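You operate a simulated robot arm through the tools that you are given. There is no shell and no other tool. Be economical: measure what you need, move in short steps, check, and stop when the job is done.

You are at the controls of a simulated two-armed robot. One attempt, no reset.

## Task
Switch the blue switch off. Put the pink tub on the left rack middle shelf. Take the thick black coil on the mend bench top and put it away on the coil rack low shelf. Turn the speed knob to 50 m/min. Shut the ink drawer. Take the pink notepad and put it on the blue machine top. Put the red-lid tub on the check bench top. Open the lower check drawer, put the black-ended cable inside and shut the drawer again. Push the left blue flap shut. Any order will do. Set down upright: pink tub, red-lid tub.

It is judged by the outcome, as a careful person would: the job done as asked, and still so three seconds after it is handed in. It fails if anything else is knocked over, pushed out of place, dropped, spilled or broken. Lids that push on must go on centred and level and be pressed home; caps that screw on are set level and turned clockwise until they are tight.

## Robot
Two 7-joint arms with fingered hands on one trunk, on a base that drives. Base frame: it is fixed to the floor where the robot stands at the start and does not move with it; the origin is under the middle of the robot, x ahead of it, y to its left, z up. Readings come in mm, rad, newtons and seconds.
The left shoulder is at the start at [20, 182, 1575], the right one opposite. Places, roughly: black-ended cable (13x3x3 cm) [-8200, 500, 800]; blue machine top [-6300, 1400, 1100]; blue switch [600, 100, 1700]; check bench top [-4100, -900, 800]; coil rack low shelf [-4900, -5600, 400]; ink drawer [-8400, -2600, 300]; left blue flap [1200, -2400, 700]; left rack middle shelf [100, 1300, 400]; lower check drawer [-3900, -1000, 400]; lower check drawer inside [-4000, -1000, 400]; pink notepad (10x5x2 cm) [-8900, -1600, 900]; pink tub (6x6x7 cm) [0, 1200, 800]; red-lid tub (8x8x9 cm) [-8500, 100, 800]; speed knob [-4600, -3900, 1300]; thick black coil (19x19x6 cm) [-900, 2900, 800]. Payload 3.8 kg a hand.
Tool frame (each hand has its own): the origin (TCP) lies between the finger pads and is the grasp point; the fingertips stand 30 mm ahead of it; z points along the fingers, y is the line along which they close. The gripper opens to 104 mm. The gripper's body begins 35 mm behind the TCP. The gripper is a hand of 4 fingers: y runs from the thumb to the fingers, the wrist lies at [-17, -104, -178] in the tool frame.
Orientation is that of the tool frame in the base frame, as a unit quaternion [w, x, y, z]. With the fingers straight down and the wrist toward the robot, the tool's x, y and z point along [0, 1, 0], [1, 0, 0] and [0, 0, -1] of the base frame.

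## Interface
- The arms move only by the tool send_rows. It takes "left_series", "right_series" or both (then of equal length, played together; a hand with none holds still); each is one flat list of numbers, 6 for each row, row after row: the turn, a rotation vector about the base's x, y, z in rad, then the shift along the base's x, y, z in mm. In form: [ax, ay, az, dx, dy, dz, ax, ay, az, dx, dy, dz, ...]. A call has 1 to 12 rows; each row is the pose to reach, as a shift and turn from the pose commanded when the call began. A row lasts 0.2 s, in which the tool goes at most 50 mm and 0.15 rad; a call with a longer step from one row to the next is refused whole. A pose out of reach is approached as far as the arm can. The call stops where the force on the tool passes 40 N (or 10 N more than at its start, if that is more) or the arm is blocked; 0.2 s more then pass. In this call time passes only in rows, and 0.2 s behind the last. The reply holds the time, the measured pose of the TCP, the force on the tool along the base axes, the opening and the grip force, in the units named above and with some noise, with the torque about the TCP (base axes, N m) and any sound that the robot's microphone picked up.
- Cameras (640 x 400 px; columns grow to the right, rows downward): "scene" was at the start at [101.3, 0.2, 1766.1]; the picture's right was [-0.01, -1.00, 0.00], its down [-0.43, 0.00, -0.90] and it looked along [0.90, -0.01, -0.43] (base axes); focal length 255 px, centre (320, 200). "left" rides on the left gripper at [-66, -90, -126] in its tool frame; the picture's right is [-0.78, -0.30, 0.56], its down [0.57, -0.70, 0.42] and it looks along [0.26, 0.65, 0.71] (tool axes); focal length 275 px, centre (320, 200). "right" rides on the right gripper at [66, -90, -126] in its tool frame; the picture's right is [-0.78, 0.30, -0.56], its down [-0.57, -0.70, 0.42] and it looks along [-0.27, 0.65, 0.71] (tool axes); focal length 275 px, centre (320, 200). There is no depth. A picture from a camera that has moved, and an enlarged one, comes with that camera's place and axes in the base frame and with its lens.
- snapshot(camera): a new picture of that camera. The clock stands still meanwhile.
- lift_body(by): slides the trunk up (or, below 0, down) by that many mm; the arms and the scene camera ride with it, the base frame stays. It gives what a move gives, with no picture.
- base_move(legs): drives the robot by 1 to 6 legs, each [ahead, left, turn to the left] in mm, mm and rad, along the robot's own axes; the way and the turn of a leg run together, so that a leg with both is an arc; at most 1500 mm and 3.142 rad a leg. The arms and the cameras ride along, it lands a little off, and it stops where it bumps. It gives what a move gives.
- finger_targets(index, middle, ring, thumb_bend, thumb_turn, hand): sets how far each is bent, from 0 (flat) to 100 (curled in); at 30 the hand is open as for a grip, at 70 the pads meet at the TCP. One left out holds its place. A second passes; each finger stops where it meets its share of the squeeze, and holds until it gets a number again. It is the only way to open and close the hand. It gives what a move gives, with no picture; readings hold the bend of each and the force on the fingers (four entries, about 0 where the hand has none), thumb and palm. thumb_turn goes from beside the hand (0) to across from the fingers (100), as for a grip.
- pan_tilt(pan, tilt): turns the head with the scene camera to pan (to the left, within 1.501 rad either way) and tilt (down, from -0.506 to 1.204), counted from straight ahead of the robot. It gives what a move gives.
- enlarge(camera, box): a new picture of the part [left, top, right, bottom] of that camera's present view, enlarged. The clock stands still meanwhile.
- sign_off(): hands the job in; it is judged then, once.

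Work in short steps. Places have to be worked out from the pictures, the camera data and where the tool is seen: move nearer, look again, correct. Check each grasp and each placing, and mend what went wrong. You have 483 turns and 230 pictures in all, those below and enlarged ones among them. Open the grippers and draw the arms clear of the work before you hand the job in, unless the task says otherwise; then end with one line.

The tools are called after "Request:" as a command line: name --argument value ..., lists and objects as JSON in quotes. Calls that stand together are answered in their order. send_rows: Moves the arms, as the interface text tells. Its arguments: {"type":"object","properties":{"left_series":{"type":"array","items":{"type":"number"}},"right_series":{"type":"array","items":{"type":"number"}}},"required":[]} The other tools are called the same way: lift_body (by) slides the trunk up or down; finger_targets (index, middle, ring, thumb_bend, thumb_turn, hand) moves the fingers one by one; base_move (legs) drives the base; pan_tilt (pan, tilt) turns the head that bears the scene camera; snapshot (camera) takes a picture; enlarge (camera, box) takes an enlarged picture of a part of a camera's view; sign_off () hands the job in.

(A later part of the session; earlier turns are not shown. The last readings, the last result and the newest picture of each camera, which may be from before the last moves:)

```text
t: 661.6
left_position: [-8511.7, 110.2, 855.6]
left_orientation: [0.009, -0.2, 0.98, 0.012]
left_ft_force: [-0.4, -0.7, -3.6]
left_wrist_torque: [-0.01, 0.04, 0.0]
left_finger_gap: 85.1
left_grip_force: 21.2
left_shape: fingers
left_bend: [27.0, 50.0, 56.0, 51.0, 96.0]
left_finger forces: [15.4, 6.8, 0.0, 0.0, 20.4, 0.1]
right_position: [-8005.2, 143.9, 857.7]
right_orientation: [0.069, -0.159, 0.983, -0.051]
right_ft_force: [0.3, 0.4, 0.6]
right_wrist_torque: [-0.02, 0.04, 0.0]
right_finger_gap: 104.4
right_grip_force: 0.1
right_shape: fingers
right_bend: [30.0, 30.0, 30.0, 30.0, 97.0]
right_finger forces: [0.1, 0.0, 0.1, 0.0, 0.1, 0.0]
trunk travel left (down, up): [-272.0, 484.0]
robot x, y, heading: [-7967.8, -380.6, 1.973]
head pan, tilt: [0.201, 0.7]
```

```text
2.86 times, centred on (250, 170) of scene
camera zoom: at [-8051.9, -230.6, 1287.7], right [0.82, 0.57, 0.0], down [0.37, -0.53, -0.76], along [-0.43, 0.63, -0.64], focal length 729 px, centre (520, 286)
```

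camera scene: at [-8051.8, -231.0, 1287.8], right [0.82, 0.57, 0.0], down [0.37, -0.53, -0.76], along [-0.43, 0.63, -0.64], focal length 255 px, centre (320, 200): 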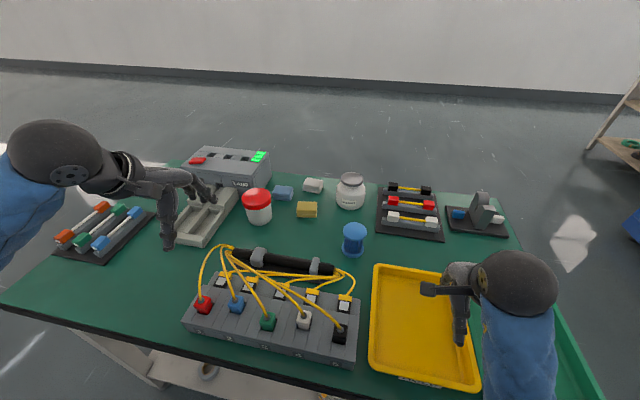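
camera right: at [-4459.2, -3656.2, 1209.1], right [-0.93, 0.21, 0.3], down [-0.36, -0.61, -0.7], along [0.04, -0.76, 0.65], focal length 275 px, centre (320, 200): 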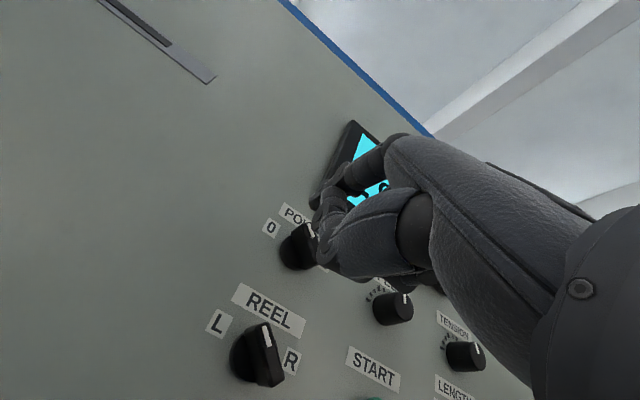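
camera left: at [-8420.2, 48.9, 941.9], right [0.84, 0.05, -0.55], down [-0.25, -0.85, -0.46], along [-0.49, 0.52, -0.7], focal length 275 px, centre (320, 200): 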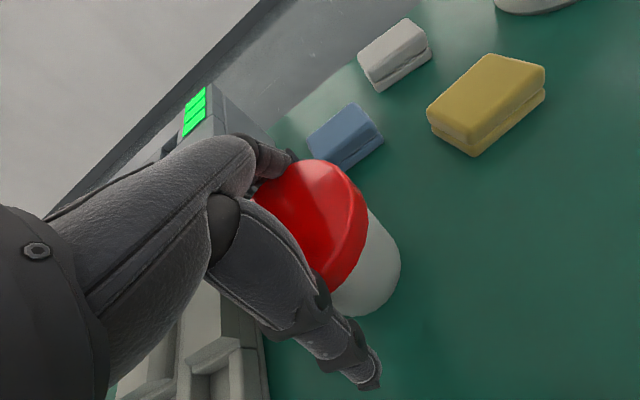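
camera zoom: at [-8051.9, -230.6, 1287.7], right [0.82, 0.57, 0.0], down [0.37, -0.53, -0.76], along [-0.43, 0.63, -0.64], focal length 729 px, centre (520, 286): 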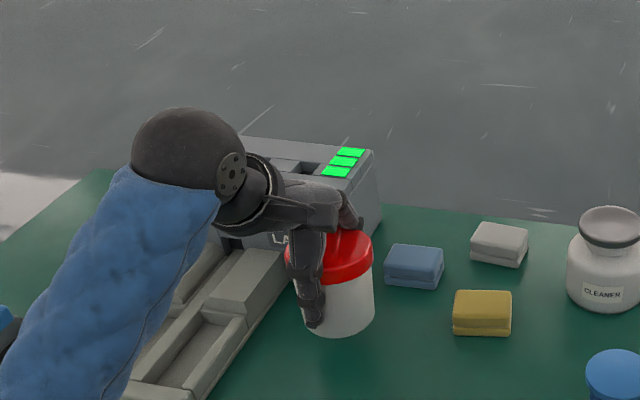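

Lifted upright and stable. I'll raise and retract the tub toward me, back into the corridor, and travel to the aisle.

Request:
lift_body --by 300

Request:
send_rows --left_series '[0, 0, 0, 14, -34, 5, 0, 0, 0, 28, -68, 10, 0, 0, 0, 42, -103, 15, 0, 0, 0, 56, -137, 20, 0, 0, 0, 70, -170, 25]'

Request:
base_move --legs '[[-735, 0, -0.012], [0, -1500, 0], [0, -1500, 0], [0, -1500, 0], [0, -750, 0]]'

Request:
base_move --legs '[[0, 0, 1.571]]'

Request:
pan_tilt --pan 0.5 --tilt 0.45

Request:
snapshot --camera "scene"

```text
t: 664.6
left_position: [-8510.8, 109.9, 1155.7]
left_orientation: [0.009, -0.201, 0.979, 0.013]
left_ft_force: [0.0, -0.6, -3.1]
left_wrist_torque: [-0.02, 0.01, -0.05]
left_finger_gap: 85.2
left_grip_force: 21.2
left_shape: fingers
left_bend: [27.0, 50.0, 56.0, 51.0, 96.0]
left_finger forces: [15.4, 6.9, 0.0, 0.0, 20.3, 0.0]
right_position: [-8004.5, 139.8, 1178.1]
right_orientation: [0.067, -0.153, 0.986, -0.03]
right_ft_force: [-0.1, 0.5, -0.3]
right_wrist_torque: [-0.04, 0.02, 0.04]
right_finger_gap: 104.4
right_grip_force: 0.0
right_shape: fingers
right_bend: [30.0, 30.0, 30.0, 30.0, 97.0]
right_finger forces: [0.1, 0.1, 0.0, 0.0, 0.0, 0.0]
trunk travel left (down, up): [-572.0, 184.0]
robot x, y, heading: [-7968.5, -380.7, 1.973]
head pan, tilt: [0.201, 0.7]
```

```text
t: 665.8
left_position: [-8440.6, -61.5, 1181.2]
left_orientation: [0.009, -0.201, 0.98, 0.012]
left_ft_force: [0.0, 0.4, -2.3]
left_wrist_torque: [-0.02, 0.0, 0.04]
left_finger_gap: 84.6
left_grip_force: 21.3
left_shape: fingers
left_bend: [27.0, 50.0, 56.0, 50.0, 96.0]
left_finger forces: [15.0, 6.7, 0.0, 0.0, 20.3, 0.0]
right_position: [-8004.7, 138.4, 1179.4]
right_orientation: [0.065, -0.153, 0.986, -0.028]
right_ft_force: [0.8, -0.9, -1.0]
right_wrist_torque: [0.01, 0.0, 0.0]
right_finger_gap: 104.7
right_grip_force: 0.1
right_shape: fingers
right_bend: [30.0, 30.0, 30.0, 30.0, 97.0]
right_finger forces: [0.1, 0.0, 0.0, 0.1, 0.0, 0.0]
trunk travel left (down, up): [-572.0, 184.0]
robot x, y, heading: [-7968.9, -378.8, 1.973]
head pan, tilt: [0.201, 0.7]
```

```text
t: 694.5
left_position: [-3280.7, 1229.6, 1181.2]
left_orientation: [0.009, -0.19, 0.982, 0.011]
left_ft_force: [-0.3, 0.1, -2.0]
left_wrist_torque: [-0.01, -0.01, -0.04]
left_finger_gap: 84.5
left_grip_force: 20.2
left_shape: fingers
left_bend: [27.0, 50.0, 56.0, 50.0, 96.0]
left_finger forces: [14.6, 6.7, 0.1, 0.0, 20.0, 0.0]
right_position: [-2840.2, 1420.5, 1177.4]
right_orientation: [0.066, -0.144, 0.987, -0.03]
right_ft_force: [-0.2, -0.3, -0.6]
right_wrist_torque: [-0.03, -0.01, 0.03]
right_finger_gap: 104.2
right_grip_force: 0.0
right_shape: fingers
right_bend: [30.0, 30.0, 30.0, 30.0, 97.0]
right_finger forces: [0.1, 0.0, 0.0, 0.0, 0.1, 0.0]
trunk travel left (down, up): [-572.0, 184.0]
robot x, y, heading: [-2816.4, 902.5, 1.952]
head pan, tilt: [0.201, 0.7]
```

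```text
t: 698.8
left_position: [-3143.2, 435.1, 1180.7]
left_orientation: [0.003, 0.829, -0.559, -0.016]
left_ft_force: [0.5, -0.3, -3.4]
left_wrist_torque: [-0.02, -0.04, -0.02]
left_finger_gap: 83.8
left_grip_force: 19.6
left_shape: fingers
left_bend: [27.0, 50.0, 56.0, 50.0, 96.0]
left_finger forces: [14.3, 6.4, 0.0, 0.1, 19.0, 0.0]
right_position: [-3332.8, 876.0, 1179.4]
right_orientation: [-0.068, 0.8, -0.596, -0.025]
right_ft_force: [-0.4, 0.3, -0.4]
right_wrist_torque: [0.01, -0.01, 0.01]
right_finger_gap: 104.4
right_grip_force: 0.1
right_shape: fingers
right_bend: [30.0, 30.0, 30.0, 30.0, 97.0]
right_finger forces: [0.0, 0.0, 0.0, 0.1, 0.1, 0.0]
trunk travel left (down, up): [-572.0, 184.0]
robot x, y, heading: [-2815.2, 901.4, -2.756]
head pan, tilt: [0.201, 0.7]
```

```text
t: 699.6
left_position: [-3142.7, 435.8, 1180.6]
left_orientation: [0.002, 0.829, -0.558, -0.015]
left_ft_force: [-0.1, 0.5, -3.2]
left_wrist_torque: [0.01, -0.02, -0.04]
left_finger_gap: 84.1
left_grip_force: 20.2
left_shape: fingers
left_bend: [27.0, 50.0, 56.0, 50.0, 96.0]
left_finger forces: [14.1, 6.4, 0.0, 0.0, 19.1, 0.0]
right_position: [-3334.6, 876.6, 1178.5]
right_orientation: [-0.068, 0.8, -0.595, -0.025]
right_ft_force: [-0.1, 0.2, -0.5]
right_wrist_torque: [-0.04, 0.04, 0.01]
right_finger_gap: 104.5
right_grip_force: 0.0
right_shape: fingers
right_bend: [30.0, 30.0, 30.0, 30.0, 97.0]
right_finger forces: [0.0, 0.0, 0.1, 0.1, 0.0, 0.1]
trunk travel left (down, up): [-572.0, 184.0]
robot x, y, heading: [-2817.1, 901.2, -2.758]
head pan, tilt: [0.499, 0.45]
```

```text
47 pictures are left
camera scene: at [-2888.6, 825.5, 1612.6], right [-0.77, 0.63, 0.0], down [0.28, 0.34, -0.9], along [-0.57, -0.7, -0.44], focal length 255 px, centre (320, 200)
```

scene: 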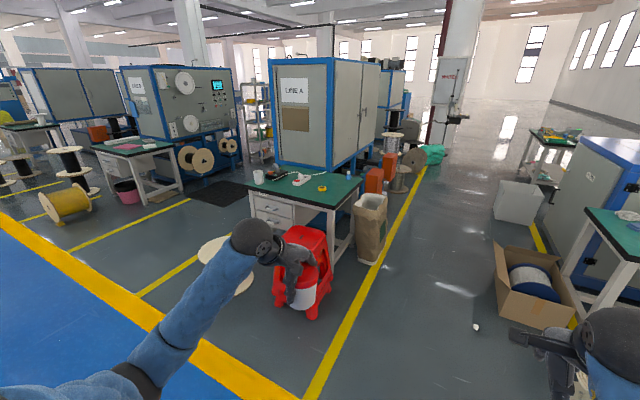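

The check bench is LINE A's green table; its drawers face the aisle, with a white reel and a red stool standing in front. I'll come around to its left end via the other corridor to inspect.

Request:
base_move --legs '[[0, 1060, 0], [0, 1050, 0], [900, 0, 0]]'

Request:
pan_tilt --pan -0.5 --tilt 0.55

Request:
snapshot --camera "scene"

```text
t: 714.4
left_position: [-3209.7, -1847.9, 1180.5]
left_orientation: [0.003, 0.825, -0.564, -0.016]
left_ft_force: [0.1, 1.0, -2.6]
left_wrist_torque: [0.01, -0.03, -0.01]
left_finger_gap: 84.3
left_grip_force: 19.6
left_shape: fingers
left_bend: [27.0, 50.0, 56.0, 50.0, 96.0]
left_finger forces: [14.0, 6.5, 0.0, 0.0, 18.9, 0.0]
right_position: [-3394.6, -1404.2, 1178.0]
right_orientation: [-0.068, 0.796, -0.601, -0.024]
right_ft_force: [0.9, 0.2, -0.4]
right_wrist_torque: [-0.02, 0.01, -0.01]
right_finger_gap: 104.3
right_grip_force: 0.1
right_shape: fingers
right_bend: [30.0, 30.0, 30.0, 30.0, 97.0]
right_finger forces: [0.0, 0.1, 0.0, 0.1, 0.1, 0.0]
trunk travel left (down, up): [-572.0, 184.0]
robot x, y, heading: [-2873.7, -1384.9, -2.773]
head pan, tilt: [0.499, 0.45]
```

```text
t: 715.6
left_position: [-3209.1, -1847.5, 1180.7]
left_orientation: [0.002, 0.825, -0.564, -0.015]
left_ft_force: [0.0, 0.1, -2.6]
left_wrist_torque: [-0.03, -0.02, 0.03]
left_finger_gap: 84.0
left_grip_force: 19.8
left_shape: fingers
left_bend: [27.0, 50.0, 56.0, 50.0, 96.0]
left_finger forces: [14.2, 6.5, 0.1, 0.1, 18.9, 0.1]
right_position: [-3394.3, -1404.2, 1179.2]
right_orientation: [-0.069, 0.796, -0.601, -0.025]
right_ft_force: [-0.2, 0.1, -0.4]
right_wrist_torque: [0.0, 0.0, -0.02]
right_finger_gap: 104.2
right_grip_force: 0.1
right_shape: fingers
right_bend: [30.0, 30.0, 30.0, 30.0, 97.0]
right_finger forces: [0.0, 0.0, 0.1, 0.0, 0.1, 0.0]
trunk travel left (down, up): [-572.0, 184.0]
robot x, y, heading: [-2875.6, -1387.4, -2.773]
head pan, tilt: [-0.499, 0.55]
```

```text
46 pictures are left
camera scene: at [-2979.4, -1379.2, 1603.6], right [0.13, 0.99, 0.0], down [0.52, -0.07, -0.85], along [-0.85, 0.11, -0.52], focal length 255 px, centre (320, 200)
```

scene: 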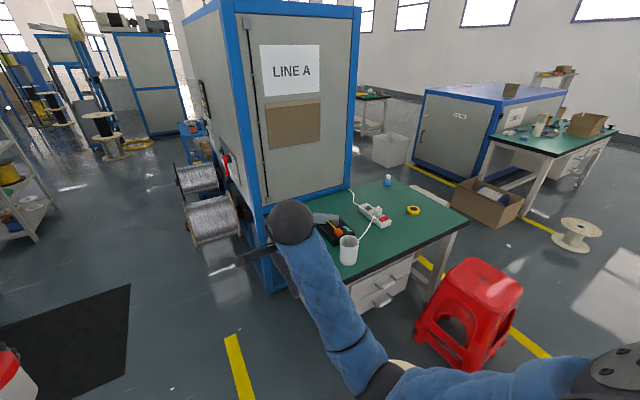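

Placing from the bench's free right end looks best. I'll go around: back to the aisle, over to that end, and face it diagonally.

Request:
base_move --legs '[[-930, 0, 0.02], [0, -1000, 0], [0, -700, 0], [1450, 0, 0], [130, 0, 0], [0, 0, 0.79]]'

Request:
pan_tilt --pan 0.2 --tilt 0.7

Request:
snapshot --camera "scene"

```text
t: 733.5
left_position: [-4007.3, -379.3, 1175.4]
left_orientation: [-0.001, 0.835, -0.551, -0.011]
left_ft_force: [-1.4, -0.7, -4.5]
left_wrist_torque: [0.01, -0.05, 0.01]
left_finger_gap: 84.1
left_grip_force: 20.4
left_shape: fingers
left_bend: [27.0, 50.0, 56.0, 50.0, 96.0]
left_finger forces: [14.3, 6.7, 0.0, 0.0, 19.0, 0.0]
right_position: [-4206.7, 57.1, 1174.5]
right_orientation: [-0.07, 0.805, -0.588, -0.025]
right_ft_force: [-0.8, -0.5, -1.2]
right_wrist_torque: [0.03, -0.06, 0.02]
right_finger_gap: 104.4
right_grip_force: 0.0
right_shape: fingers
right_bend: [30.0, 30.0, 30.0, 30.0, 97.0]
right_finger forces: [0.0, 0.1, 0.1, 0.0, 0.0, 0.1]
trunk travel left (down, up): [-572.0, 184.0]
robot x, y, heading: [-3686.1, 91.8, -2.741]
head pan, tilt: [-0.499, 0.55]
stopped in leg 4: the robot was blocked; the commanded pose is now the measured one
```

```text
t: 734.6
left_position: [-4002.2, -377.1, 1180.2]
left_orientation: [0.001, 0.834, -0.552, -0.013]
left_ft_force: [-0.6, -0.9, -3.5]
left_wrist_torque: [-0.04, -0.02, 0.02]
left_finger_gap: 83.9
left_grip_force: 20.4
left_shape: fingers
left_bend: [27.0, 50.0, 56.0, 50.0, 96.0]
left_finger forces: [14.1, 6.6, 0.1, 0.0, 19.2, 0.0]
right_position: [-4201.5, 59.7, 1177.2]
right_orientation: [-0.068, 0.805, -0.589, -0.026]
right_ft_force: [0.8, -0.4, 0.4]
right_wrist_torque: [-0.01, 0.0, 0.0]
right_finger_gap: 104.5
right_grip_force: 0.2
right_shape: fingers
right_bend: [30.0, 30.0, 30.0, 30.0, 97.0]
right_finger forces: [0.0, 0.0, 0.1, 0.1, 0.0, 0.0]
trunk travel left (down, up): [-572.0, 184.0]
robot x, y, heading: [-3684.2, 95.2, -2.735]
head pan, tilt: [0.201, 0.7]
```

```text
45 pictures are left
camera scene: at [-3769.2, 40.6, 1590.4], right [-0.57, 0.82, 0.0], down [0.53, 0.37, -0.76], along [-0.63, -0.43, -0.64], focal length 255 px, centre (320, 200)
```

scene: 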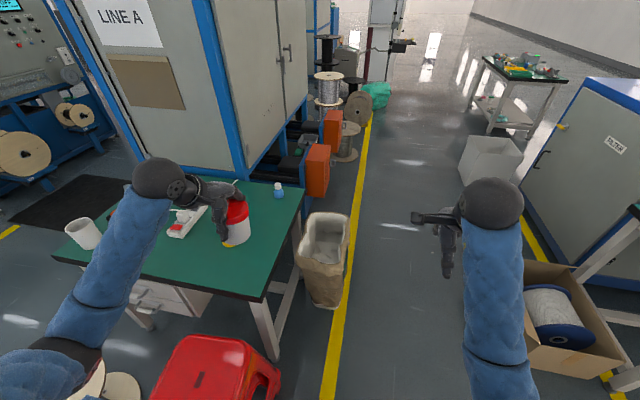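

The stool's corner stopped me (my base is boxy). I'll go around: enter the corridor a bit further, turn to face the bench's right end squarely, with the left hand brought in toward my centre line.

Request:
base_move --legs '[[-70, 0, 0], [0, -340, -0.01], [685, 0, 0], [0, 0, 1.565]]'

Request:
send_rows --left_series '[0, 0, 0, -37, -15, 0, 0, 0, 0, -74, -31, 0, 0, 0, 0, -111, -46, 0, 0, 0, 0, -148, -62, 0, 0, 0, 0, -185, -77, 0, 0, 0, 0, -222, -93, 0, 0, 0, 0, -250, -104, 0]'

Request:
pan_tilt --pan 0.1 --tilt 0.8

Request:
snapshot --camera "scene"

```text
t: 744.6
left_position: [-3923.4, -161.0, 1181.9]
left_orientation: [0.011, 0.983, 0.184, -0.009]
left_ft_force: [-0.1, 0.2, -2.5]
left_wrist_torque: [0.05, -0.02, 0.02]
left_finger_gap: 83.6
left_grip_force: 18.7
left_shape: fingers
left_bend: [28.0, 50.0, 56.0, 50.0, 96.0]
left_finger forces: [13.4, 6.3, 0.0, 0.0, 17.9, 0.0]
right_position: [-4365.0, -344.3, 1177.8]
right_orientation: [-0.031, 0.988, 0.137, -0.066]
right_ft_force: [0.8, 0.6, 0.5]
right_wrist_torque: [0.02, 0.03, -0.01]
right_finger_gap: 104.3
right_grip_force: 0.0
right_shape: fingers
right_bend: [30.0, 30.0, 30.0, 30.0, 97.0]
right_finger forces: [0.0, 0.0, 0.1, 0.1, 0.1, 0.0]
trunk travel left (down, up): [-572.0, 184.0]
robot x, y, heading: [-4383.7, 171.7, -1.201]
head pan, tilt: [0.201, 0.7]
```

```text
t: 746.2
left_position: [-4174.6, -263.7, 1180.5]
left_orientation: [0.012, 0.983, 0.185, -0.009]
left_ft_force: [-1.3, 0.0, -2.1]
left_wrist_torque: [0.03, -0.02, 0.01]
left_finger_gap: 83.4
left_grip_force: 18.5
left_shape: fingers
left_bend: [28.0, 50.0, 56.0, 49.0, 96.0]
left_finger forces: [13.1, 6.3, 0.0, 0.1, 17.5, 0.0]
right_position: [-4366.4, -345.4, 1179.6]
right_orientation: [-0.031, 0.988, 0.138, -0.066]
right_ft_force: [-0.4, -0.6, -0.1]
right_wrist_torque: [-0.02, -0.03, -0.01]
right_finger_gap: 104.3
right_grip_force: 0.0
right_shape: fingers
right_bend: [30.0, 30.0, 30.0, 30.0, 97.0]
right_finger forces: [0.0, 0.1, 0.1, 0.0, 0.0, 0.0]
trunk travel left (down, up): [-572.0, 184.0]
robot x, y, heading: [-4386.0, 170.8, -1.197]
head pan, tilt: [0.201, 0.7]
```

```text
t: 746.8
left_position: [-4172.5, -263.8, 1180.5]
left_orientation: [0.012, 0.983, 0.184, -0.008]
left_ft_force: [-0.1, 0.5, -3.5]
left_wrist_torque: [0.0, 0.0, 0.05]
left_finger_gap: 83.6
left_grip_force: 18.7
left_shape: fingers
left_bend: [28.0, 50.0, 56.0, 49.0, 96.0]
left_finger forces: [13.0, 6.3, 0.0, 0.1, 17.6, 0.1]
right_position: [-4366.2, -345.4, 1178.5]
right_orientation: [-0.031, 0.988, 0.138, -0.066]
right_ft_force: [0.1, -0.8, -0.2]
right_wrist_torque: [0.01, -0.01, -0.02]
right_finger_gap: 104.7
right_grip_force: 0.1
right_shape: fingers
right_bend: [30.0, 30.0, 30.0, 30.0, 97.0]
right_finger forces: [0.0, 0.0, 0.0, 0.1, 0.0, 0.0]
trunk travel left (down, up): [-572.0, 184.0]
robot x, y, heading: [-4383.0, 170.8, -1.198]
head pan, tilt: [0.099, 0.799]
```

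```text
44 pictures are left
camera scene: at [-4343.2, 87.8, 1582.2], right [-0.89, -0.45, 0.0], down [-0.33, 0.64, -0.7], along [0.32, -0.62, -0.72], focal length 255 px, centre (320, 200)
```

scene: 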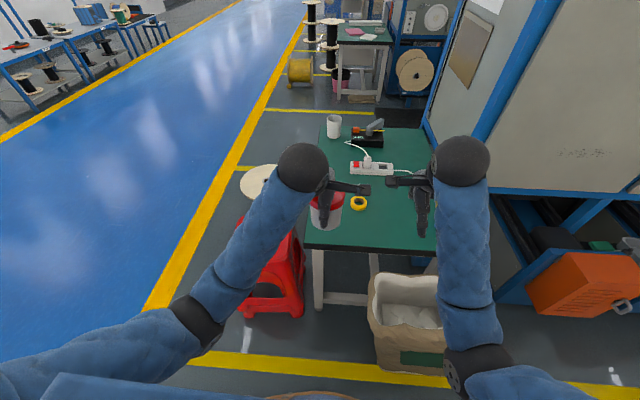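

Good view of the bench's right end. I'll go ahead 105 mm, extend the arm 150 mm forward over the free spot by the corner, and lower the trunk.

Request:
base_move --legs '[[105, 0, 0.01]]'

Request:
send_rows --left_series '[0, 0, 0, 11, -37, 0, 0, 0, 0, 22, -74, 0, 0, 0, 0, 34, -111, 0, 0, 0, 0, 46, -150, 0]'

Request:
lift_body --by -230

Request:
snapshot --camera "scene"

```text
t: 748.0
left_position: [-4130.2, -359.1, 1179.1]
left_orientation: [0.011, 0.982, 0.189, -0.008]
left_ft_force: [0.3, 0.4, -3.3]
left_wrist_torque: [0.0, -0.01, 0.01]
left_finger_gap: 83.4
left_grip_force: 18.7
left_shape: fingers
left_bend: [28.0, 50.0, 56.0, 49.0, 96.0]
left_finger forces: [13.3, 6.4, 0.1, 0.0, 17.6, 0.0]
right_position: [-4322.3, -442.4, 1178.5]
right_orientation: [-0.03, 0.987, 0.142, -0.066]
right_ft_force: [0.3, 1.0, -0.3]
right_wrist_torque: [0.0, 0.0, 0.01]
right_finger_gap: 104.5
right_grip_force: 0.0
right_shape: fingers
right_bend: [30.0, 30.0, 30.0, 30.0, 97.0]
right_finger forces: [0.0, 0.0, 0.1, 0.0, 0.0, 0.0]
trunk travel left (down, up): [-572.0, 184.0]
robot x, y, heading: [-4344.7, 75.1, -1.192]
head pan, tilt: [0.099, 0.799]
```

```text
t: 749.0
left_position: [-4082.6, -509.9, 1179.7]
left_orientation: [0.01, 0.982, 0.19, -0.008]
left_ft_force: [0.0, -0.8, -3.5]
left_wrist_torque: [-0.03, -0.03, 0.02]
left_finger_gap: 83.1
left_grip_force: 18.1
left_shape: fingers
left_bend: [28.0, 50.0, 56.0, 49.0, 96.0]
left_finger forces: [12.9, 6.3, 0.0, 0.0, 17.5, 0.1]
right_position: [-4322.0, -443.5, 1177.5]
right_orientation: [-0.031, 0.987, 0.142, -0.066]
right_ft_force: [0.1, -0.4, 0.2]
right_wrist_torque: [-0.01, 0.0, 0.01]
right_finger_gap: 104.4
right_grip_force: 0.1
right_shape: fingers
right_bend: [30.0, 30.0, 30.0, 30.0, 97.0]
right_finger forces: [0.1, 0.0, 0.1, 0.0, 0.0, 0.0]
trunk travel left (down, up): [-572.0, 184.0]
robot x, y, heading: [-4345.8, 74.8, -1.189]
head pan, tilt: [0.099, 0.799]
```

```text
t: 751.4
left_position: [-4085.3, -509.2, 950.6]
left_orientation: [0.012, 0.982, 0.19, -0.009]
left_ft_force: [0.8, 0.2, -2.7]
left_wrist_torque: [0.02, -0.01, 0.02]
left_finger_gap: 83.1
left_grip_force: 18.3
left_shape: fingers
left_bend: [28.0, 50.0, 56.0, 49.0, 96.0]
left_finger forces: [12.9, 6.3, 0.0, 0.0, 17.4, 0.0]
right_position: [-4322.0, -442.0, 948.7]
right_orientation: [-0.029, 0.987, 0.143, -0.066]
right_ft_force: [1.0, -0.5, 0.3]
right_wrist_torque: [0.03, 0.03, 0.0]
right_finger_gap: 104.3
right_grip_force: 0.1
right_shape: fingers
right_bend: [30.0, 30.0, 30.0, 30.0, 97.0]
right_finger forces: [0.1, 0.1, 0.0, 0.0, 0.1, 0.0]
trunk travel left (down, up): [-342.0, 414.0]
robot x, y, heading: [-4347.5, 77.3, -1.189]
head pan, tilt: [0.099, 0.799]
```

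```text
43 pictures are left
camera scene: at [-4288.5, -48.7, 1350.9], right [-0.89, -0.46, 0.0], down [-0.33, 0.64, -0.7], along [0.32, -0.62, -0.72], focal length 255 px, centre (320, 200)
```

scene: 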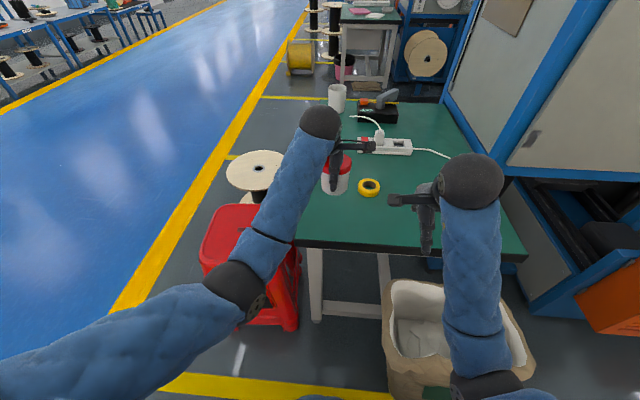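

Tub is over a free spot 90 mm in from the edges, ~170 mm from the tape. Lower further.

Request:
lift_body --by -90

Request:
send_rows --left_series '[0, 0, 0, 0, 0, -8, 0, 0, 0, 0, 0, -14, 0, 0, 0, 0, 0, -20, 0, 0, 0, 0, 0, -25, 0, 0, 0, 0, 0, -30, 0, 0, 0, 0, 0, -35, 0, 0, 0, 0, 0, -40]'

Request:
snapshot --camera "left"

```text
t: 752.7
left_position: [-4085.3, -507.6, 860.8]
left_orientation: [0.011, 0.982, 0.189, -0.008]
left_ft_force: [-0.8, 0.2, -3.1]
left_wrist_torque: [-0.02, -0.02, -0.02]
left_finger_gap: 83.0
left_grip_force: 18.2
left_shape: fingers
left_bend: [28.0, 50.0, 56.0, 49.0, 96.0]
left_finger forces: [12.7, 6.2, 0.0, 0.0, 17.4, 0.1]
right_position: [-4320.0, -448.2, 832.3]
right_orientation: [-0.054, 0.986, 0.143, -0.072]
right_ft_force: [-0.7, 0.7, -0.9]
right_wrist_torque: [0.02, 0.01, 0.01]
right_finger_gap: 104.4
right_grip_force: 0.0
right_shape: fingers
right_bend: [30.0, 30.0, 30.0, 30.0, 97.0]
right_finger forces: [0.0, 0.0, 0.1, 0.1, 0.0, 0.1]
trunk travel left (down, up): [-252.0, 504.0]
robot x, y, heading: [-4348.8, 77.8, -1.191]
head pan, tilt: [0.099, 0.799]
```

```text
t: 754.3
left_position: [-4085.4, -509.3, 826.0]
left_orientation: [0.017, 0.982, 0.19, -0.008]
left_ft_force: [-1.5, 5.1, 16.3]
left_wrist_torque: [-0.26, -0.13, 0.02]
left_finger_gap: 83.2
left_grip_force: 22.4
left_shape: fingers
left_bend: [28.0, 50.0, 56.0, 49.0, 96.0]
left_finger forces: [14.2, 7.5, 0.0, 0.0, 24.3, 0.0]
right_position: [-4321.1, -447.9, 833.2]
right_orientation: [-0.054, 0.986, 0.144, -0.071]
right_ft_force: [0.2, -0.2, -0.3]
right_wrist_torque: [0.0, -0.01, 0.0]
right_finger_gap: 104.1
right_grip_force: 0.1
right_shape: fingers
right_bend: [30.0, 30.0, 30.0, 30.0, 97.0]
right_finger forces: [0.0, 0.0, 0.0, 0.0, 0.0, 0.1]
trunk travel left (down, up): [-252.0, 504.0]
robot x, y, heading: [-4349.4, 75.1, -1.188]
head pan, tilt: [0.099, 0.799]
```

```text
42 pictures are left
camera left: at [-4178.4, -445.8, 950.6], right [-0.84, -0.03, -0.55], down [0.27, 0.85, -0.46], along [0.48, -0.53, -0.7], focal length 275 px, centre (320, 200)
```

left: 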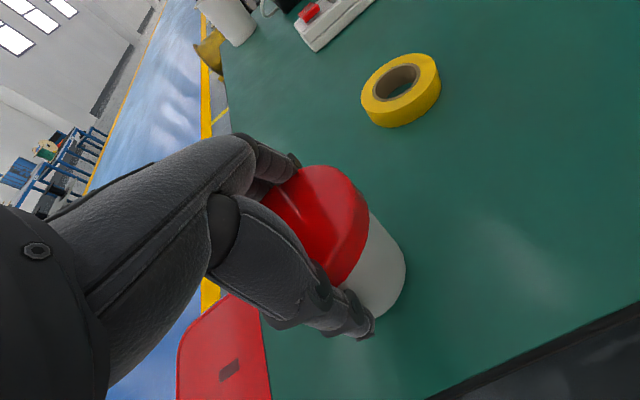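

Contact felt. Release slowly and rise.

Request:
finger_targets --hand "left" --index 22 --middle 24 --ring 24 --thumb_bend 24

Request:
send_rows --left_series '[0, 0, 0, 0, 0, 15, 0, 0, 0, 0, 0, 35, 0, 0, 0, 0, 0, 65, 0, 0, 0, 0, 0, 100, 0, 0, 0, 0, 0, 140]'

Request:
snapshot --camera "left"

```text
t: 755.3
left_position: [-4084.7, -507.9, 820.9]
left_orientation: [0.011, 0.982, 0.189, -0.009]
left_ft_force: [-1.5, 4.3, 4.9]
left_wrist_torque: [0.05, 0.04, -0.02]
left_finger_gap: 123.1
left_grip_force: 2.9
left_shape: fingers
left_bend: [22.0, 24.0, 24.0, 24.0, 97.0]
left_finger forces: [0.0, 0.0, 0.0, 0.0, 6.0, 0.0]
right_position: [-4320.4, -447.9, 832.9]
right_orientation: [-0.055, 0.985, 0.144, -0.071]
right_ft_force: [-0.9, -0.1, 0.4]
right_wrist_torque: [0.01, 0.0, 0.0]
right_finger_gap: 104.1
right_grip_force: 0.1
right_shape: fingers
right_bend: [30.0, 30.0, 30.0, 30.0, 97.0]
right_finger forces: [0.0, 0.1, 0.0, 0.0, 0.0, 0.0]
trunk travel left (down, up): [-252.0, 504.0]
robot x, y, heading: [-4344.4, 73.1, -1.189]
head pan, tilt: [0.099, 0.799]
```

```text
t: 756.5
left_position: [-4085.3, -507.1, 960.9]
left_orientation: [0.011, 0.982, 0.189, -0.008]
left_ft_force: [0.3, -0.5, 0.6]
left_wrist_torque: [0.03, -0.02, -0.02]
left_finger_gap: 120.8
left_grip_force: 0.1
left_shape: fingers
left_bend: [22.0, 24.0, 24.0, 24.0, 97.0]
left_finger forces: [0.0, 0.0, 0.0, 0.1, 0.0, 0.0]
right_position: [-4319.8, -449.1, 833.1]
right_orientation: [-0.054, 0.985, 0.144, -0.072]
right_ft_force: [0.2, -0.4, 0.2]
right_wrist_torque: [-0.03, 0.01, 0.0]
right_finger_gap: 104.2
right_grip_force: 0.1
right_shape: fingers
right_bend: [30.0, 30.0, 30.0, 30.0, 97.0]
right_finger forces: [0.0, 0.0, 0.0, 0.0, 0.0, 0.1]
trunk travel left (down, up): [-252.0, 504.0]
robot x, y, heading: [-4346.2, 75.5, -1.192]
head pan, tilt: [0.099, 0.799]
```

```text
41 pictures are left
camera left: at [-4176.8, -445.4, 1087.3], right [-0.84, -0.03, -0.55], down [0.27, 0.85, -0.45], along [0.48, -0.52, -0.71], focal length 275 px, centre (320, 200)
```

left: 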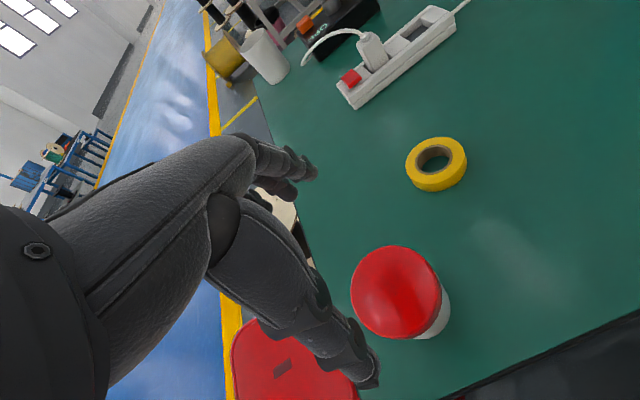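

Tub stands upright on the check bench. Now I'll inspect the drawers from the other corridor: raise, back out, and drive around to the bench's left-front.

Request:
lift_body --by 320

Request:
base_move --legs '[[-330, 0, 0.01], [0, 1500, 0], [0, 250, 0], [1450, 0, 0], [720, 0, 0]]'

Request:
base_move --legs '[[0, -1150, 0], [0, 0, -2.0]]'

Request:
pan_tilt --pan -0.3 --tilt 0.8

Request:
snapshot --camera "scene"

```text
t: 759.6
left_position: [-4085.4, -508.2, 1280.4]
left_orientation: [0.012, 0.982, 0.189, -0.008]
left_ft_force: [0.0, 0.3, -0.4]
left_wrist_torque: [0.02, 0.03, -0.03]
left_finger_gap: 120.8
left_grip_force: 0.0
left_shape: fingers
left_bend: [22.0, 24.0, 24.0, 24.0, 97.0]
left_finger forces: [0.0, 0.0, 0.0, 0.0, 0.1, 0.1]
right_position: [-4319.3, -448.7, 1153.3]
right_orientation: [-0.055, 0.986, 0.142, -0.072]
right_ft_force: [-0.4, -1.4, -0.2]
right_wrist_torque: [-0.02, -0.01, 0.02]
right_finger_gap: 104.3
right_grip_force: 0.1
right_shape: fingers
right_bend: [30.0, 30.0, 30.0, 30.0, 97.0]
right_finger forces: [0.0, 0.0, 0.1, 0.1, 0.0, 0.0]
trunk travel left (down, up): [-572.0, 184.0]
robot x, y, heading: [-4346.8, 76.3, -1.191]
head pan, tilt: [0.099, 0.799]
```

```text
t: 763.4
left_position: [-4079.7, -147.8, 1281.4]
left_orientation: [0.012, 0.982, 0.19, -0.011]
left_ft_force: [1.3, 0.1, 0.3]
left_wrist_torque: [-0.05, 0.04, -0.02]
left_finger_gap: 120.7
left_grip_force: 0.0
left_shape: fingers
left_bend: [22.0, 24.0, 24.0, 24.0, 97.0]
left_finger forces: [0.1, 0.0, 0.0, 0.0, 0.0, 0.0]
right_position: [-4314.3, -90.8, 1153.7]
right_orientation: [-0.054, 0.985, 0.144, -0.074]
right_ft_force: [0.8, 0.9, -0.6]
right_wrist_torque: [-0.01, 0.05, -0.01]
right_finger_gap: 104.5
right_grip_force: 0.1
right_shape: fingers
right_bend: [30.0, 30.0, 30.0, 30.0, 97.0]
right_finger forces: [0.0, 0.0, 0.0, 0.0, 0.1, 0.1]
trunk travel left (down, up): [-572.0, 184.0]
robot x, y, heading: [-4349.9, 433.8, -1.185]
head pan, tilt: [0.099, 0.799]
stopped in leg 2: the robot was blocked; the commanded pose is now the measured one
```

```text
t: 774.0
left_position: [-6058.9, -31.8, 1280.9]
left_orientation: [0.001, -0.705, 0.709, 0.015]
left_ft_force: [-0.7, -0.3, 0.3]
left_wrist_torque: [0.0, 0.03, -0.01]
left_finger_gap: 120.6
left_grip_force: 0.1
left_shape: fingers
left_bend: [22.0, 24.0, 24.0, 24.0, 97.0]
left_finger forces: [0.0, 0.0, 0.1, 0.0, 0.1, 0.0]
right_position: [-5915.3, 162.0, 1153.1]
right_orientation: [0.09, -0.668, 0.738, -0.005]
right_ft_force: [0.0, -0.5, -0.5]
right_wrist_torque: [0.01, 0.04, 0.03]
right_finger_gap: 104.4
right_grip_force: 0.1
right_shape: fingers
right_bend: [30.0, 30.0, 30.0, 30.0, 97.0]
right_finger forces: [0.1, 0.1, 0.0, 0.1, 0.0, 0.0]
trunk travel left (down, up): [-572.0, 184.0]
robot x, y, heading: [-5422.8, -13.7, 3.136]
head pan, tilt: [0.099, 0.799]
```

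```text
t: 774.9
left_position: [-6058.5, -31.0, 1281.3]
left_orientation: [0.002, -0.705, 0.709, 0.015]
left_ft_force: [0.5, 1.3, -0.4]
left_wrist_torque: [-0.01, 0.0, 0.01]
left_finger_gap: 120.6
left_grip_force: 0.0
left_shape: fingers
left_bend: [22.0, 24.0, 24.0, 24.0, 97.0]
left_finger forces: [0.0, 0.0, 0.0, 0.0, 0.0, 0.0]
right_position: [-5916.9, 163.1, 1152.4]
right_orientation: [0.091, -0.668, 0.738, -0.005]
right_ft_force: [0.2, 0.4, 0.5]
right_wrist_torque: [-0.02, 0.0, -0.02]
right_finger_gap: 104.4
right_grip_force: 0.0
right_shape: fingers
right_bend: [30.0, 30.0, 30.0, 30.0, 97.0]
right_finger forces: [0.1, 0.1, 0.0, 0.1, 0.0, 0.0]
trunk travel left (down, up): [-572.0, 184.0]
robot x, y, heading: [-5421.7, -10.2, 3.137]
head pan, tilt: [-0.3, 0.799]
```

```text
40 pictures are left
camera scene: at [-5512.8, 14.7, 1582.2], right [0.3, 0.95, 0.0], down [0.68, -0.21, -0.7], along [-0.67, 0.21, -0.72], focal length 255 px, centre (320, 200)
```

scene: 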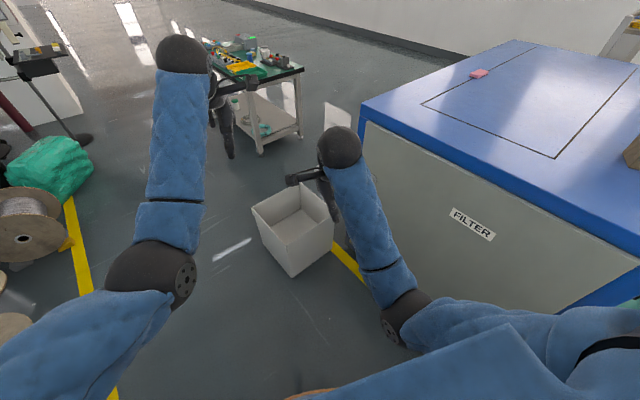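

I was stopped by the carton and the chained move took me back up the corridor. I'll straighten, reverse out to the aisle, and go round to the bench's left-front.

Request:
base_move --legs '[[0, 0, 0.394], [0, 110, 0], [-1400, 0, 0], [-1370, 0, 0]]'

```text
t: 790.2
left_position: [-3401.3, 661.9, 1281.2]
left_orientation: [0.001, 0.823, -0.567, -0.014]
left_ft_force: [0.9, -1.1, -0.5]
left_wrist_torque: [-0.01, 0.03, -0.04]
left_finger_gap: 120.8
left_grip_force: 0.0
left_shape: fingers
left_bend: [22.0, 24.0, 24.0, 24.0, 97.0]
left_finger forces: [0.0, 0.0, 0.0, 0.0, 0.0, 0.1]
right_position: [-3337.9, 895.6, 1152.5]
right_orientation: [-0.09, 0.793, -0.603, -0.012]
right_ft_force: [0.2, -0.2, 0.0]
right_wrist_torque: [0.02, 0.0, -0.03]
right_finger_gap: 104.6
right_grip_force: 0.0
right_shape: fingers
right_bend: [30.0, 30.0, 30.0, 30.0, 97.0]
right_finger forces: [0.0, 0.1, 0.0, 0.0, 0.0, 0.0]
trunk travel left (down, up): [-572.0, 184.0]
robot x, y, heading: [-2814.9, 913.5, -2.773]
head pan, tilt: [-0.3, 0.799]
```

Request:
base_move --legs '[[0, 1080, 0.02], [0, 1080, 0], [850, 0, 0], [0, 0, -0.79]]'

Request:
pan_tilt --pan -0.1 --tilt 0.75

Request:
snapshot --camera "scene"

```text
t: 807.1
left_position: [-3378.2, -1175.2, 1280.7]
left_orientation: [0.005, -0.55, 0.835, 0.014]
left_ft_force: [-0.3, -0.1, -0.1]
left_wrist_torque: [-0.02, -0.05, 0.0]
left_finger_gap: 120.7
left_grip_force: 0.1
left_shape: fingers
left_bend: [22.0, 24.0, 24.0, 24.0, 97.0]
left_finger forces: [0.1, 0.0, 0.1, 0.0, 0.0, 0.1]
right_position: [-3169.6, -1052.9, 1152.4]
right_orientation: [0.089, -0.508, 0.857, -0.023]
right_ft_force: [0.4, 0.2, -1.3]
right_wrist_torque: [-0.02, 0.0, 0.01]
right_finger_gap: 104.3
right_grip_force: 0.0
right_shape: fingers
right_bend: [30.0, 30.0, 30.0, 30.0, 97.0]
right_finger forces: [0.0, 0.1, 0.1, 0.0, 0.0, 0.0]
trunk travel left (down, up): [-572.0, 184.0]
robot x, y, heading: [-2782.5, -1406.7, 2.737]
head pan, tilt: [-0.3, 0.799]
```

```text
t: 807.8
left_position: [-3377.3, -1176.1, 1280.7]
left_orientation: [0.004, -0.549, 0.836, 0.014]
left_ft_force: [0.5, 0.4, -1.1]
left_wrist_torque: [-0.01, -0.01, -0.01]
left_finger_gap: 120.9
left_grip_force: 0.0
left_shape: fingers
left_bend: [22.0, 24.0, 24.0, 24.0, 97.0]
left_finger forces: [0.1, 0.0, 0.0, 0.1, 0.0, 0.0]
right_position: [-3168.4, -1052.3, 1152.7]
right_orientation: [0.088, -0.507, 0.857, -0.023]
right_ft_force: [0.4, 0.4, -0.7]
right_wrist_torque: [0.0, 0.02, 0.03]
right_finger_gap: 104.3
right_grip_force: 0.0
right_shape: fingers
right_bend: [30.0, 30.0, 30.0, 30.0, 97.0]
right_finger forces: [0.0, 0.0, 0.1, 0.0, 0.1, 0.0]
trunk travel left (down, up): [-572.0, 184.0]
robot x, y, heading: [-2784.5, -1406.9, 2.734]
head pan, tilt: [-0.099, 0.75]
```

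```text
39 pictures are left
camera scene: at [-2867.7, -1359.1, 1586.2], right [0.48, 0.87, 0.0], down [0.6, -0.33, -0.73], along [-0.64, 0.35, -0.68], focal length 255 px, centre (320, 200)
```

scene: 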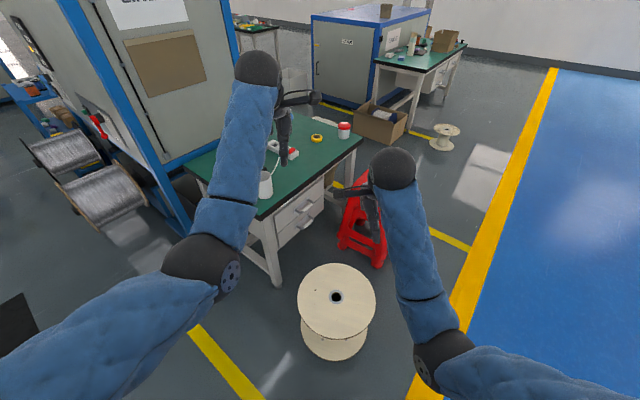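

Now I see: the drawers (white bar handles) face the aisle, and there's just room for me to stand facing them between the reel and the stool. I'll move the left hand out a bit, and drive there from the aisle.

Request:
send_rows --left_series '[0, 0, 0, -14, -32, 0, 0, 0, 0, -28, -64, 0, 0, 0, 0, -42, -96, 0, 0, 0, 0, -56, -128, 0]'

Request:
base_move --legs '[[0, 0, 0.797], [-720, 0, 0], [0, -960, 0], [640, 0, 0]]'

Request:
pan_tilt --pan 0.2 --tilt 0.8

Request:
snapshot --camera "scene"

```text
t: 808.8
left_position: [-3434.4, -1305.0, 1280.4]
left_orientation: [0.005, -0.549, 0.836, 0.015]
left_ft_force: [-0.6, -0.5, 0.9]
left_wrist_torque: [0.01, 0.02, 0.01]
left_finger_gap: 120.6
left_grip_force: 0.0
left_shape: fingers
left_bend: [22.0, 24.0, 24.0, 24.0, 97.0]
left_finger forces: [0.0, 0.0, 0.0, 0.0, 0.1, 0.1]
right_position: [-3169.7, -1053.9, 1152.2]
right_orientation: [0.088, -0.507, 0.857, -0.022]
right_ft_force: [0.1, 0.3, 0.0]
right_wrist_torque: [0.05, -0.01, 0.01]
right_finger_gap: 104.5
right_grip_force: 0.1
right_shape: fingers
right_bend: [30.0, 30.0, 30.0, 30.0, 97.0]
right_finger forces: [0.1, 0.1, 0.1, 0.1, 0.0, 0.0]
trunk travel left (down, up): [-572.0, 184.0]
robot x, y, heading: [-2778.3, -1407.2, 2.737]
head pan, tilt: [-0.099, 0.75]
```

```text
t: 822.6
left_position: [-3596.8, -893.1, 1281.1]
left_orientation: [0.002, 0.83, -0.557, -0.014]
left_ft_force: [-0.1, 0.2, 1.0]
left_wrist_torque: [-0.02, 0.0, 0.03]
left_finger_gap: 120.8
left_grip_force: 0.1
left_shape: fingers
left_bend: [22.0, 24.0, 24.0, 24.0, 97.0]
left_finger forces: [0.1, 0.0, 0.0, 0.0, 0.1, 0.0]
right_position: [-3591.3, -530.1, 1152.9]
right_orientation: [-0.092, 0.8, -0.592, -0.012]
right_ft_force: [-0.8, -1.1, -0.1]
right_wrist_torque: [0.01, -0.03, -0.04]
right_finger_gap: 104.6
right_grip_force: 0.1
right_shape: fingers
right_bend: [30.0, 30.0, 30.0, 30.0, 97.0]
right_finger forces: [0.1, 0.0, 0.0, 0.0, 0.2, 0.0]
trunk travel left (down, up): [-572.0, 184.0]
robot x, y, heading: [-3066.7, -496.0, -2.749]
head pan, tilt: [-0.099, 0.75]
```

```text
t: 823.4
left_position: [-3595.5, -892.6, 1283.1]
left_orientation: [0.001, 0.83, -0.557, -0.014]
left_ft_force: [0.3, 0.1, 0.7]
left_wrist_torque: [0.03, 0.03, 0.04]
left_finger_gap: 120.7
left_grip_force: 0.0
left_shape: fingers
left_bend: [22.0, 24.0, 24.0, 24.0, 97.0]
left_finger forces: [0.1, 0.1, 0.0, 0.1, 0.0, 0.0]
right_position: [-3589.5, -529.6, 1152.9]
right_orientation: [-0.09, 0.8, -0.593, -0.013]
right_ft_force: [-0.8, 0.1, -0.1]
right_wrist_torque: [0.01, 0.01, 0.03]
right_finger_gap: 104.4
right_grip_force: 0.1
right_shape: fingers
right_bend: [30.0, 30.0, 30.0, 30.0, 97.0]
right_finger forces: [0.0, 0.0, 0.1, 0.0, 0.0, 0.0]
trunk travel left (down, up): [-572.0, 184.0]
robot x, y, heading: [-3066.7, -497.8, -2.754]
head pan, tilt: [0.201, 0.799]
```

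```text
38 pictures are left
camera scene: at [-3147.5, -547.5, 1582.3], right [-0.56, 0.83, 0.0], down [0.59, 0.4, -0.7], along [-0.58, -0.39, -0.72], focal length 255 px, centre (320, 200)
```

scene: 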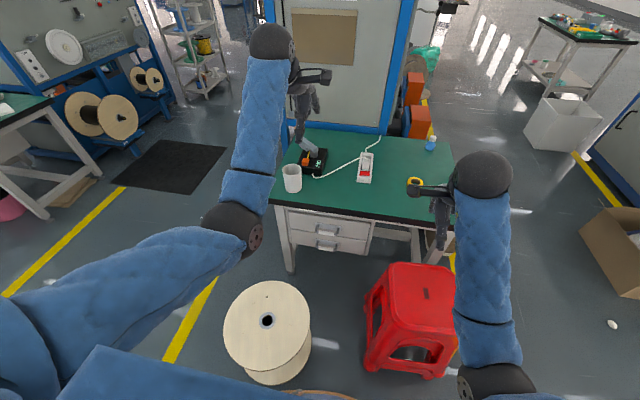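

Perfect view of the drawers. Zoom to measure the lower handle.

Request:
enlarge --camera "scene" --box '[260, 190, 400, 280]'

```text
4.44 times, centred on (330, 235) of scene
camera zoom: at [-3147.5, -547.5, 1582.3], right [-0.56, 0.83, 0.0], down [0.59, 0.4, -0.7], along [-0.58, -0.39, -0.72], focal length 1134 px, centre (276, 44)
```

zoom: 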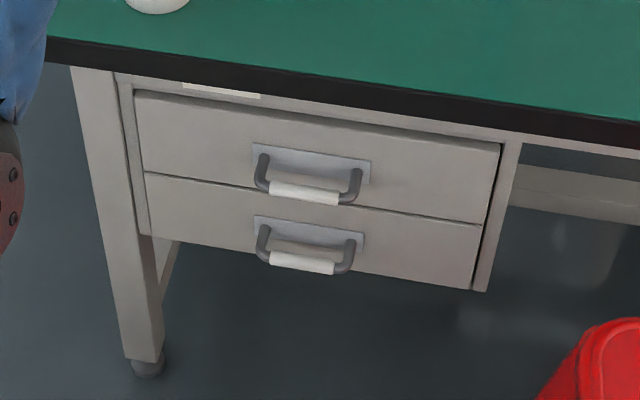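

The lower handle's bar is at about [-3798, -945, 423] with the upper handle just above it, so I'll grip it with the hand pointing forward (about 25° down). First retract and pitch the left hand, then move into position and lower the trunk.

Request:
send_rows --left_series '[-0.0477, 0.1167, 0, 19.5, 2, 0, -0.0954, 0.2334, 0, 39, 4, 0, -0.1431, 0.3501, 0, 58.5, 6, 0, -0.1908, 0.4668, 0, 78, 8, 0, -0.2385, 0.5835, 0, 97.5, 10, 0, -0.2862, 0.7, 0, 117, 12, 0, -0.3339, 0.817, 0, 136.5, 14, 0, -0.3816, 0.934, 0, 156, 16, 0, -0.429, 1.05, 0, 176, 18, 0]'

Request:
base_move --legs '[[0, -80, 0], [125, 0, 0]]'

Request:
lift_body --by -400

```text
t: 825.4
left_position: [-3418.4, -874.8, 1283.2]
left_orientation: [0.448, 0.692, -0.472, -0.313]
left_ft_force: [0.1, -0.4, -0.2]
left_wrist_torque: [0.03, 0.03, -0.01]
left_finger_gap: 120.6
left_grip_force: 0.2
left_shape: fingers
left_bend: [22.0, 24.0, 24.0, 24.0, 97.0]
left_finger forces: [0.0, 0.0, 0.1, 0.1, 0.1, 0.0]
right_position: [-3588.9, -529.0, 1152.4]
right_orientation: [-0.09, 0.8, -0.594, -0.013]
right_ft_force: [-0.6, -0.7, 0.3]
right_wrist_torque: [0.0, -0.02, 0.01]
right_finger_gap: 104.3
right_grip_force: 0.0
right_shape: fingers
right_bend: [30.0, 30.0, 30.0, 30.0, 97.0]
right_finger forces: [0.0, 0.1, 0.0, 0.1, 0.1, 0.0]
trunk travel left (down, up): [-572.0, 184.0]
robot x, y, heading: [-3061.5, -498.9, -2.75]
head pan, tilt: [0.201, 0.799]
```

```text
t: 827.3
left_position: [-3566.2, -850.3, 1281.0]
left_orientation: [0.447, 0.694, -0.471, -0.311]
left_ft_force: [0.8, 0.4, 0.2]
left_wrist_torque: [-0.01, -0.02, 0.02]
left_finger_gap: 120.7
left_grip_force: 0.1
left_shape: fingers
left_bend: [22.0, 24.0, 24.0, 24.0, 97.0]
left_finger forces: [0.0, 0.0, 0.0, 0.0, 0.0, 0.0]
right_position: [-3736.5, -504.6, 1152.6]
right_orientation: [-0.091, 0.801, -0.592, -0.013]
right_ft_force: [0.1, 0.1, -0.3]
right_wrist_torque: [0.02, -0.02, -0.02]
right_finger_gap: 104.2
right_grip_force: 0.1
right_shape: fingers
right_bend: [30.0, 30.0, 30.0, 30.0, 97.0]
right_finger forces: [0.0, 0.0, 0.1, 0.0, 0.0, 0.0]
trunk travel left (down, up): [-572.0, 184.0]
robot x, y, heading: [-3215.3, -474.2, -2.75]
head pan, tilt: [0.201, 0.799]
```

```text
t: 831.1
left_position: [-3585.7, -858.2, 835.6]
left_orientation: [0.407, 0.717, -0.488, -0.286]
left_ft_force: [0.3, -0.5, -1.2]
left_wrist_torque: [-0.03, 0.01, -0.03]
left_finger_gap: 120.7
left_grip_force: 0.1
left_shape: fingers
left_bend: [22.0, 24.0, 24.0, 24.0, 97.0]
left_finger forces: [0.1, 0.0, 0.0, 0.0, 0.0, 0.0]
right_position: [-3743.3, -507.6, 716.0]
right_orientation: [-0.127, 0.799, -0.588, 0.009]
right_ft_force: [0.6, -0.8, 0.0]
right_wrist_torque: [0.0, -0.01, -0.02]
right_finger_gap: 104.3
right_grip_force: 0.0
right_shape: fingers
right_bend: [30.0, 30.0, 30.0, 30.0, 97.0]
right_finger forces: [0.0, 0.0, 0.0, 0.0, 0.1, 0.0]
trunk travel left (down, up): [-172.0, 584.0]
robot x, y, heading: [-3213.3, -472.2, -2.745]
head pan, tilt: [0.201, 0.799]
```

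I'll lift the right hand clear of the stool, then lower the trunk another 150 and look.

Request:
send_rows --right_series '[0, 0, 0, 0, 0, 40, 0, 0, 0, 0, 0, 80, 0, 0, 0, 0, 0, 120, 0, 0, 0, 0, 0, 160]'

Request:
lift_body --by -150

Request:
finger_targets --hand "left" --index 38 --middle 38 --ring 38 --thumb_bend 38

Request:
snapshot --camera "scene"

```text
t: 832.1
left_position: [-3587.0, -859.4, 835.1]
left_orientation: [0.408, 0.718, -0.486, -0.285]
left_ft_force: [-0.1, -0.3, 0.9]
left_wrist_torque: [0.03, 0.01, 0.03]
left_finger_gap: 120.7
left_grip_force: 0.0
left_shape: fingers
left_bend: [22.0, 24.0, 24.0, 24.0, 97.0]
left_finger forces: [0.0, 0.0, 0.0, 0.1, 0.0, 0.0]
right_position: [-3797.4, -560.6, 758.9]
right_orientation: [-0.125, 0.799, -0.589, 0.009]
right_ft_force: [0.7, -0.2, -0.2]
right_wrist_torque: [0.03, -0.02, -0.02]
right_finger_gap: 104.6
right_grip_force: 0.0
right_shape: fingers
right_bend: [30.0, 30.0, 30.0, 30.0, 97.0]
right_finger forces: [0.0, 0.1, 0.1, 0.0, 0.0, 0.0]
right hand out of reach, approached as far as the arm can: row 1, 2, 3, 4
trunk travel left (down, up): [-172.0, 584.0]
robot x, y, heading: [-3214.7, -472.4, -2.749]
head pan, tilt: [0.201, 0.799]
```

```text
t: 833.2
left_position: [-3601.4, -864.4, 701.3]
left_orientation: [0.368, 0.739, -0.501, -0.26]
left_ft_force: [0.4, 0.4, 1.0]
left_wrist_torque: [0.0, -0.03, -0.02]
left_finger_gap: 120.7
left_grip_force: 0.0
left_shape: fingers
left_bend: [22.0, 24.0, 24.0, 24.0, 97.0]
left_finger forces: [0.0, 0.0, 0.0, 0.0, 0.0, 0.0]
right_position: [-3811.2, -565.3, 624.6]
right_orientation: [-0.156, 0.796, -0.585, 0.028]
right_ft_force: [-0.5, 0.3, 15.7]
right_wrist_torque: [-0.03, 0.69, 0.01]
right_finger_gap: 104.4
right_grip_force: 7.6
right_shape: fingers
right_bend: [30.0, 30.0, 30.0, 30.0, 97.0]
right_finger forces: [0.0, 15.0, 0.0, 0.0, 0.0, 0.1]
trunk travel left (down, up): [-80.0, 676.0]
robot x, y, heading: [-3216.7, -472.6, -2.747]
head pan, tilt: [0.201, 0.799]
stopped: the force on the tool passed its limit (the readings are from after the stop); the commanded pose is now the measured one
```

```text
t: 834.2
left_position: [-3600.8, -865.0, 701.3]
left_orientation: [0.37, 0.739, -0.5, -0.26]
left_ft_force: [0.3, -0.1, 0.2]
left_wrist_torque: [0.01, 0.01, 0.01]
left_finger_gap: 85.4
left_grip_force: 0.1
left_shape: fingers
left_bend: [38.0, 38.0, 38.0, 38.0, 97.0]
left_finger forces: [0.0, 0.1, 0.1, 0.0, 0.0, 0.0]
right_position: [-3809.9, -566.5, 624.2]
right_orientation: [-0.158, 0.795, -0.586, 0.028]
right_ft_force: [-3.4, -0.7, 24.7]
right_wrist_torque: [-0.03, 1.15, 0.0]
right_finger_gap: 104.1
right_grip_force: 11.9
right_shape: fingers
right_bend: [30.0, 30.0, 30.0, 30.0, 97.0]
right_finger forces: [0.0, 23.8, 0.0, 0.0, 0.0, 0.1]
trunk travel left (down, up): [-80.0, 676.0]
robot x, y, heading: [-3213.5, -471.0, -2.752]
head pan, tilt: [0.201, 0.799]
```

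```text
36 pictures are left
camera scene: at [-3452.3, -588.4, 1079.8], right [-0.56, 0.83, 0.0], down [0.59, 0.4, -0.7], along [-0.58, -0.39, -0.72], focal length 255 px, centre (320, 200)
```

scene: 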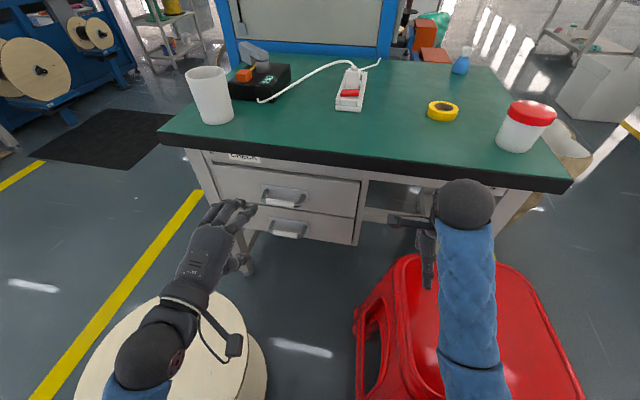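

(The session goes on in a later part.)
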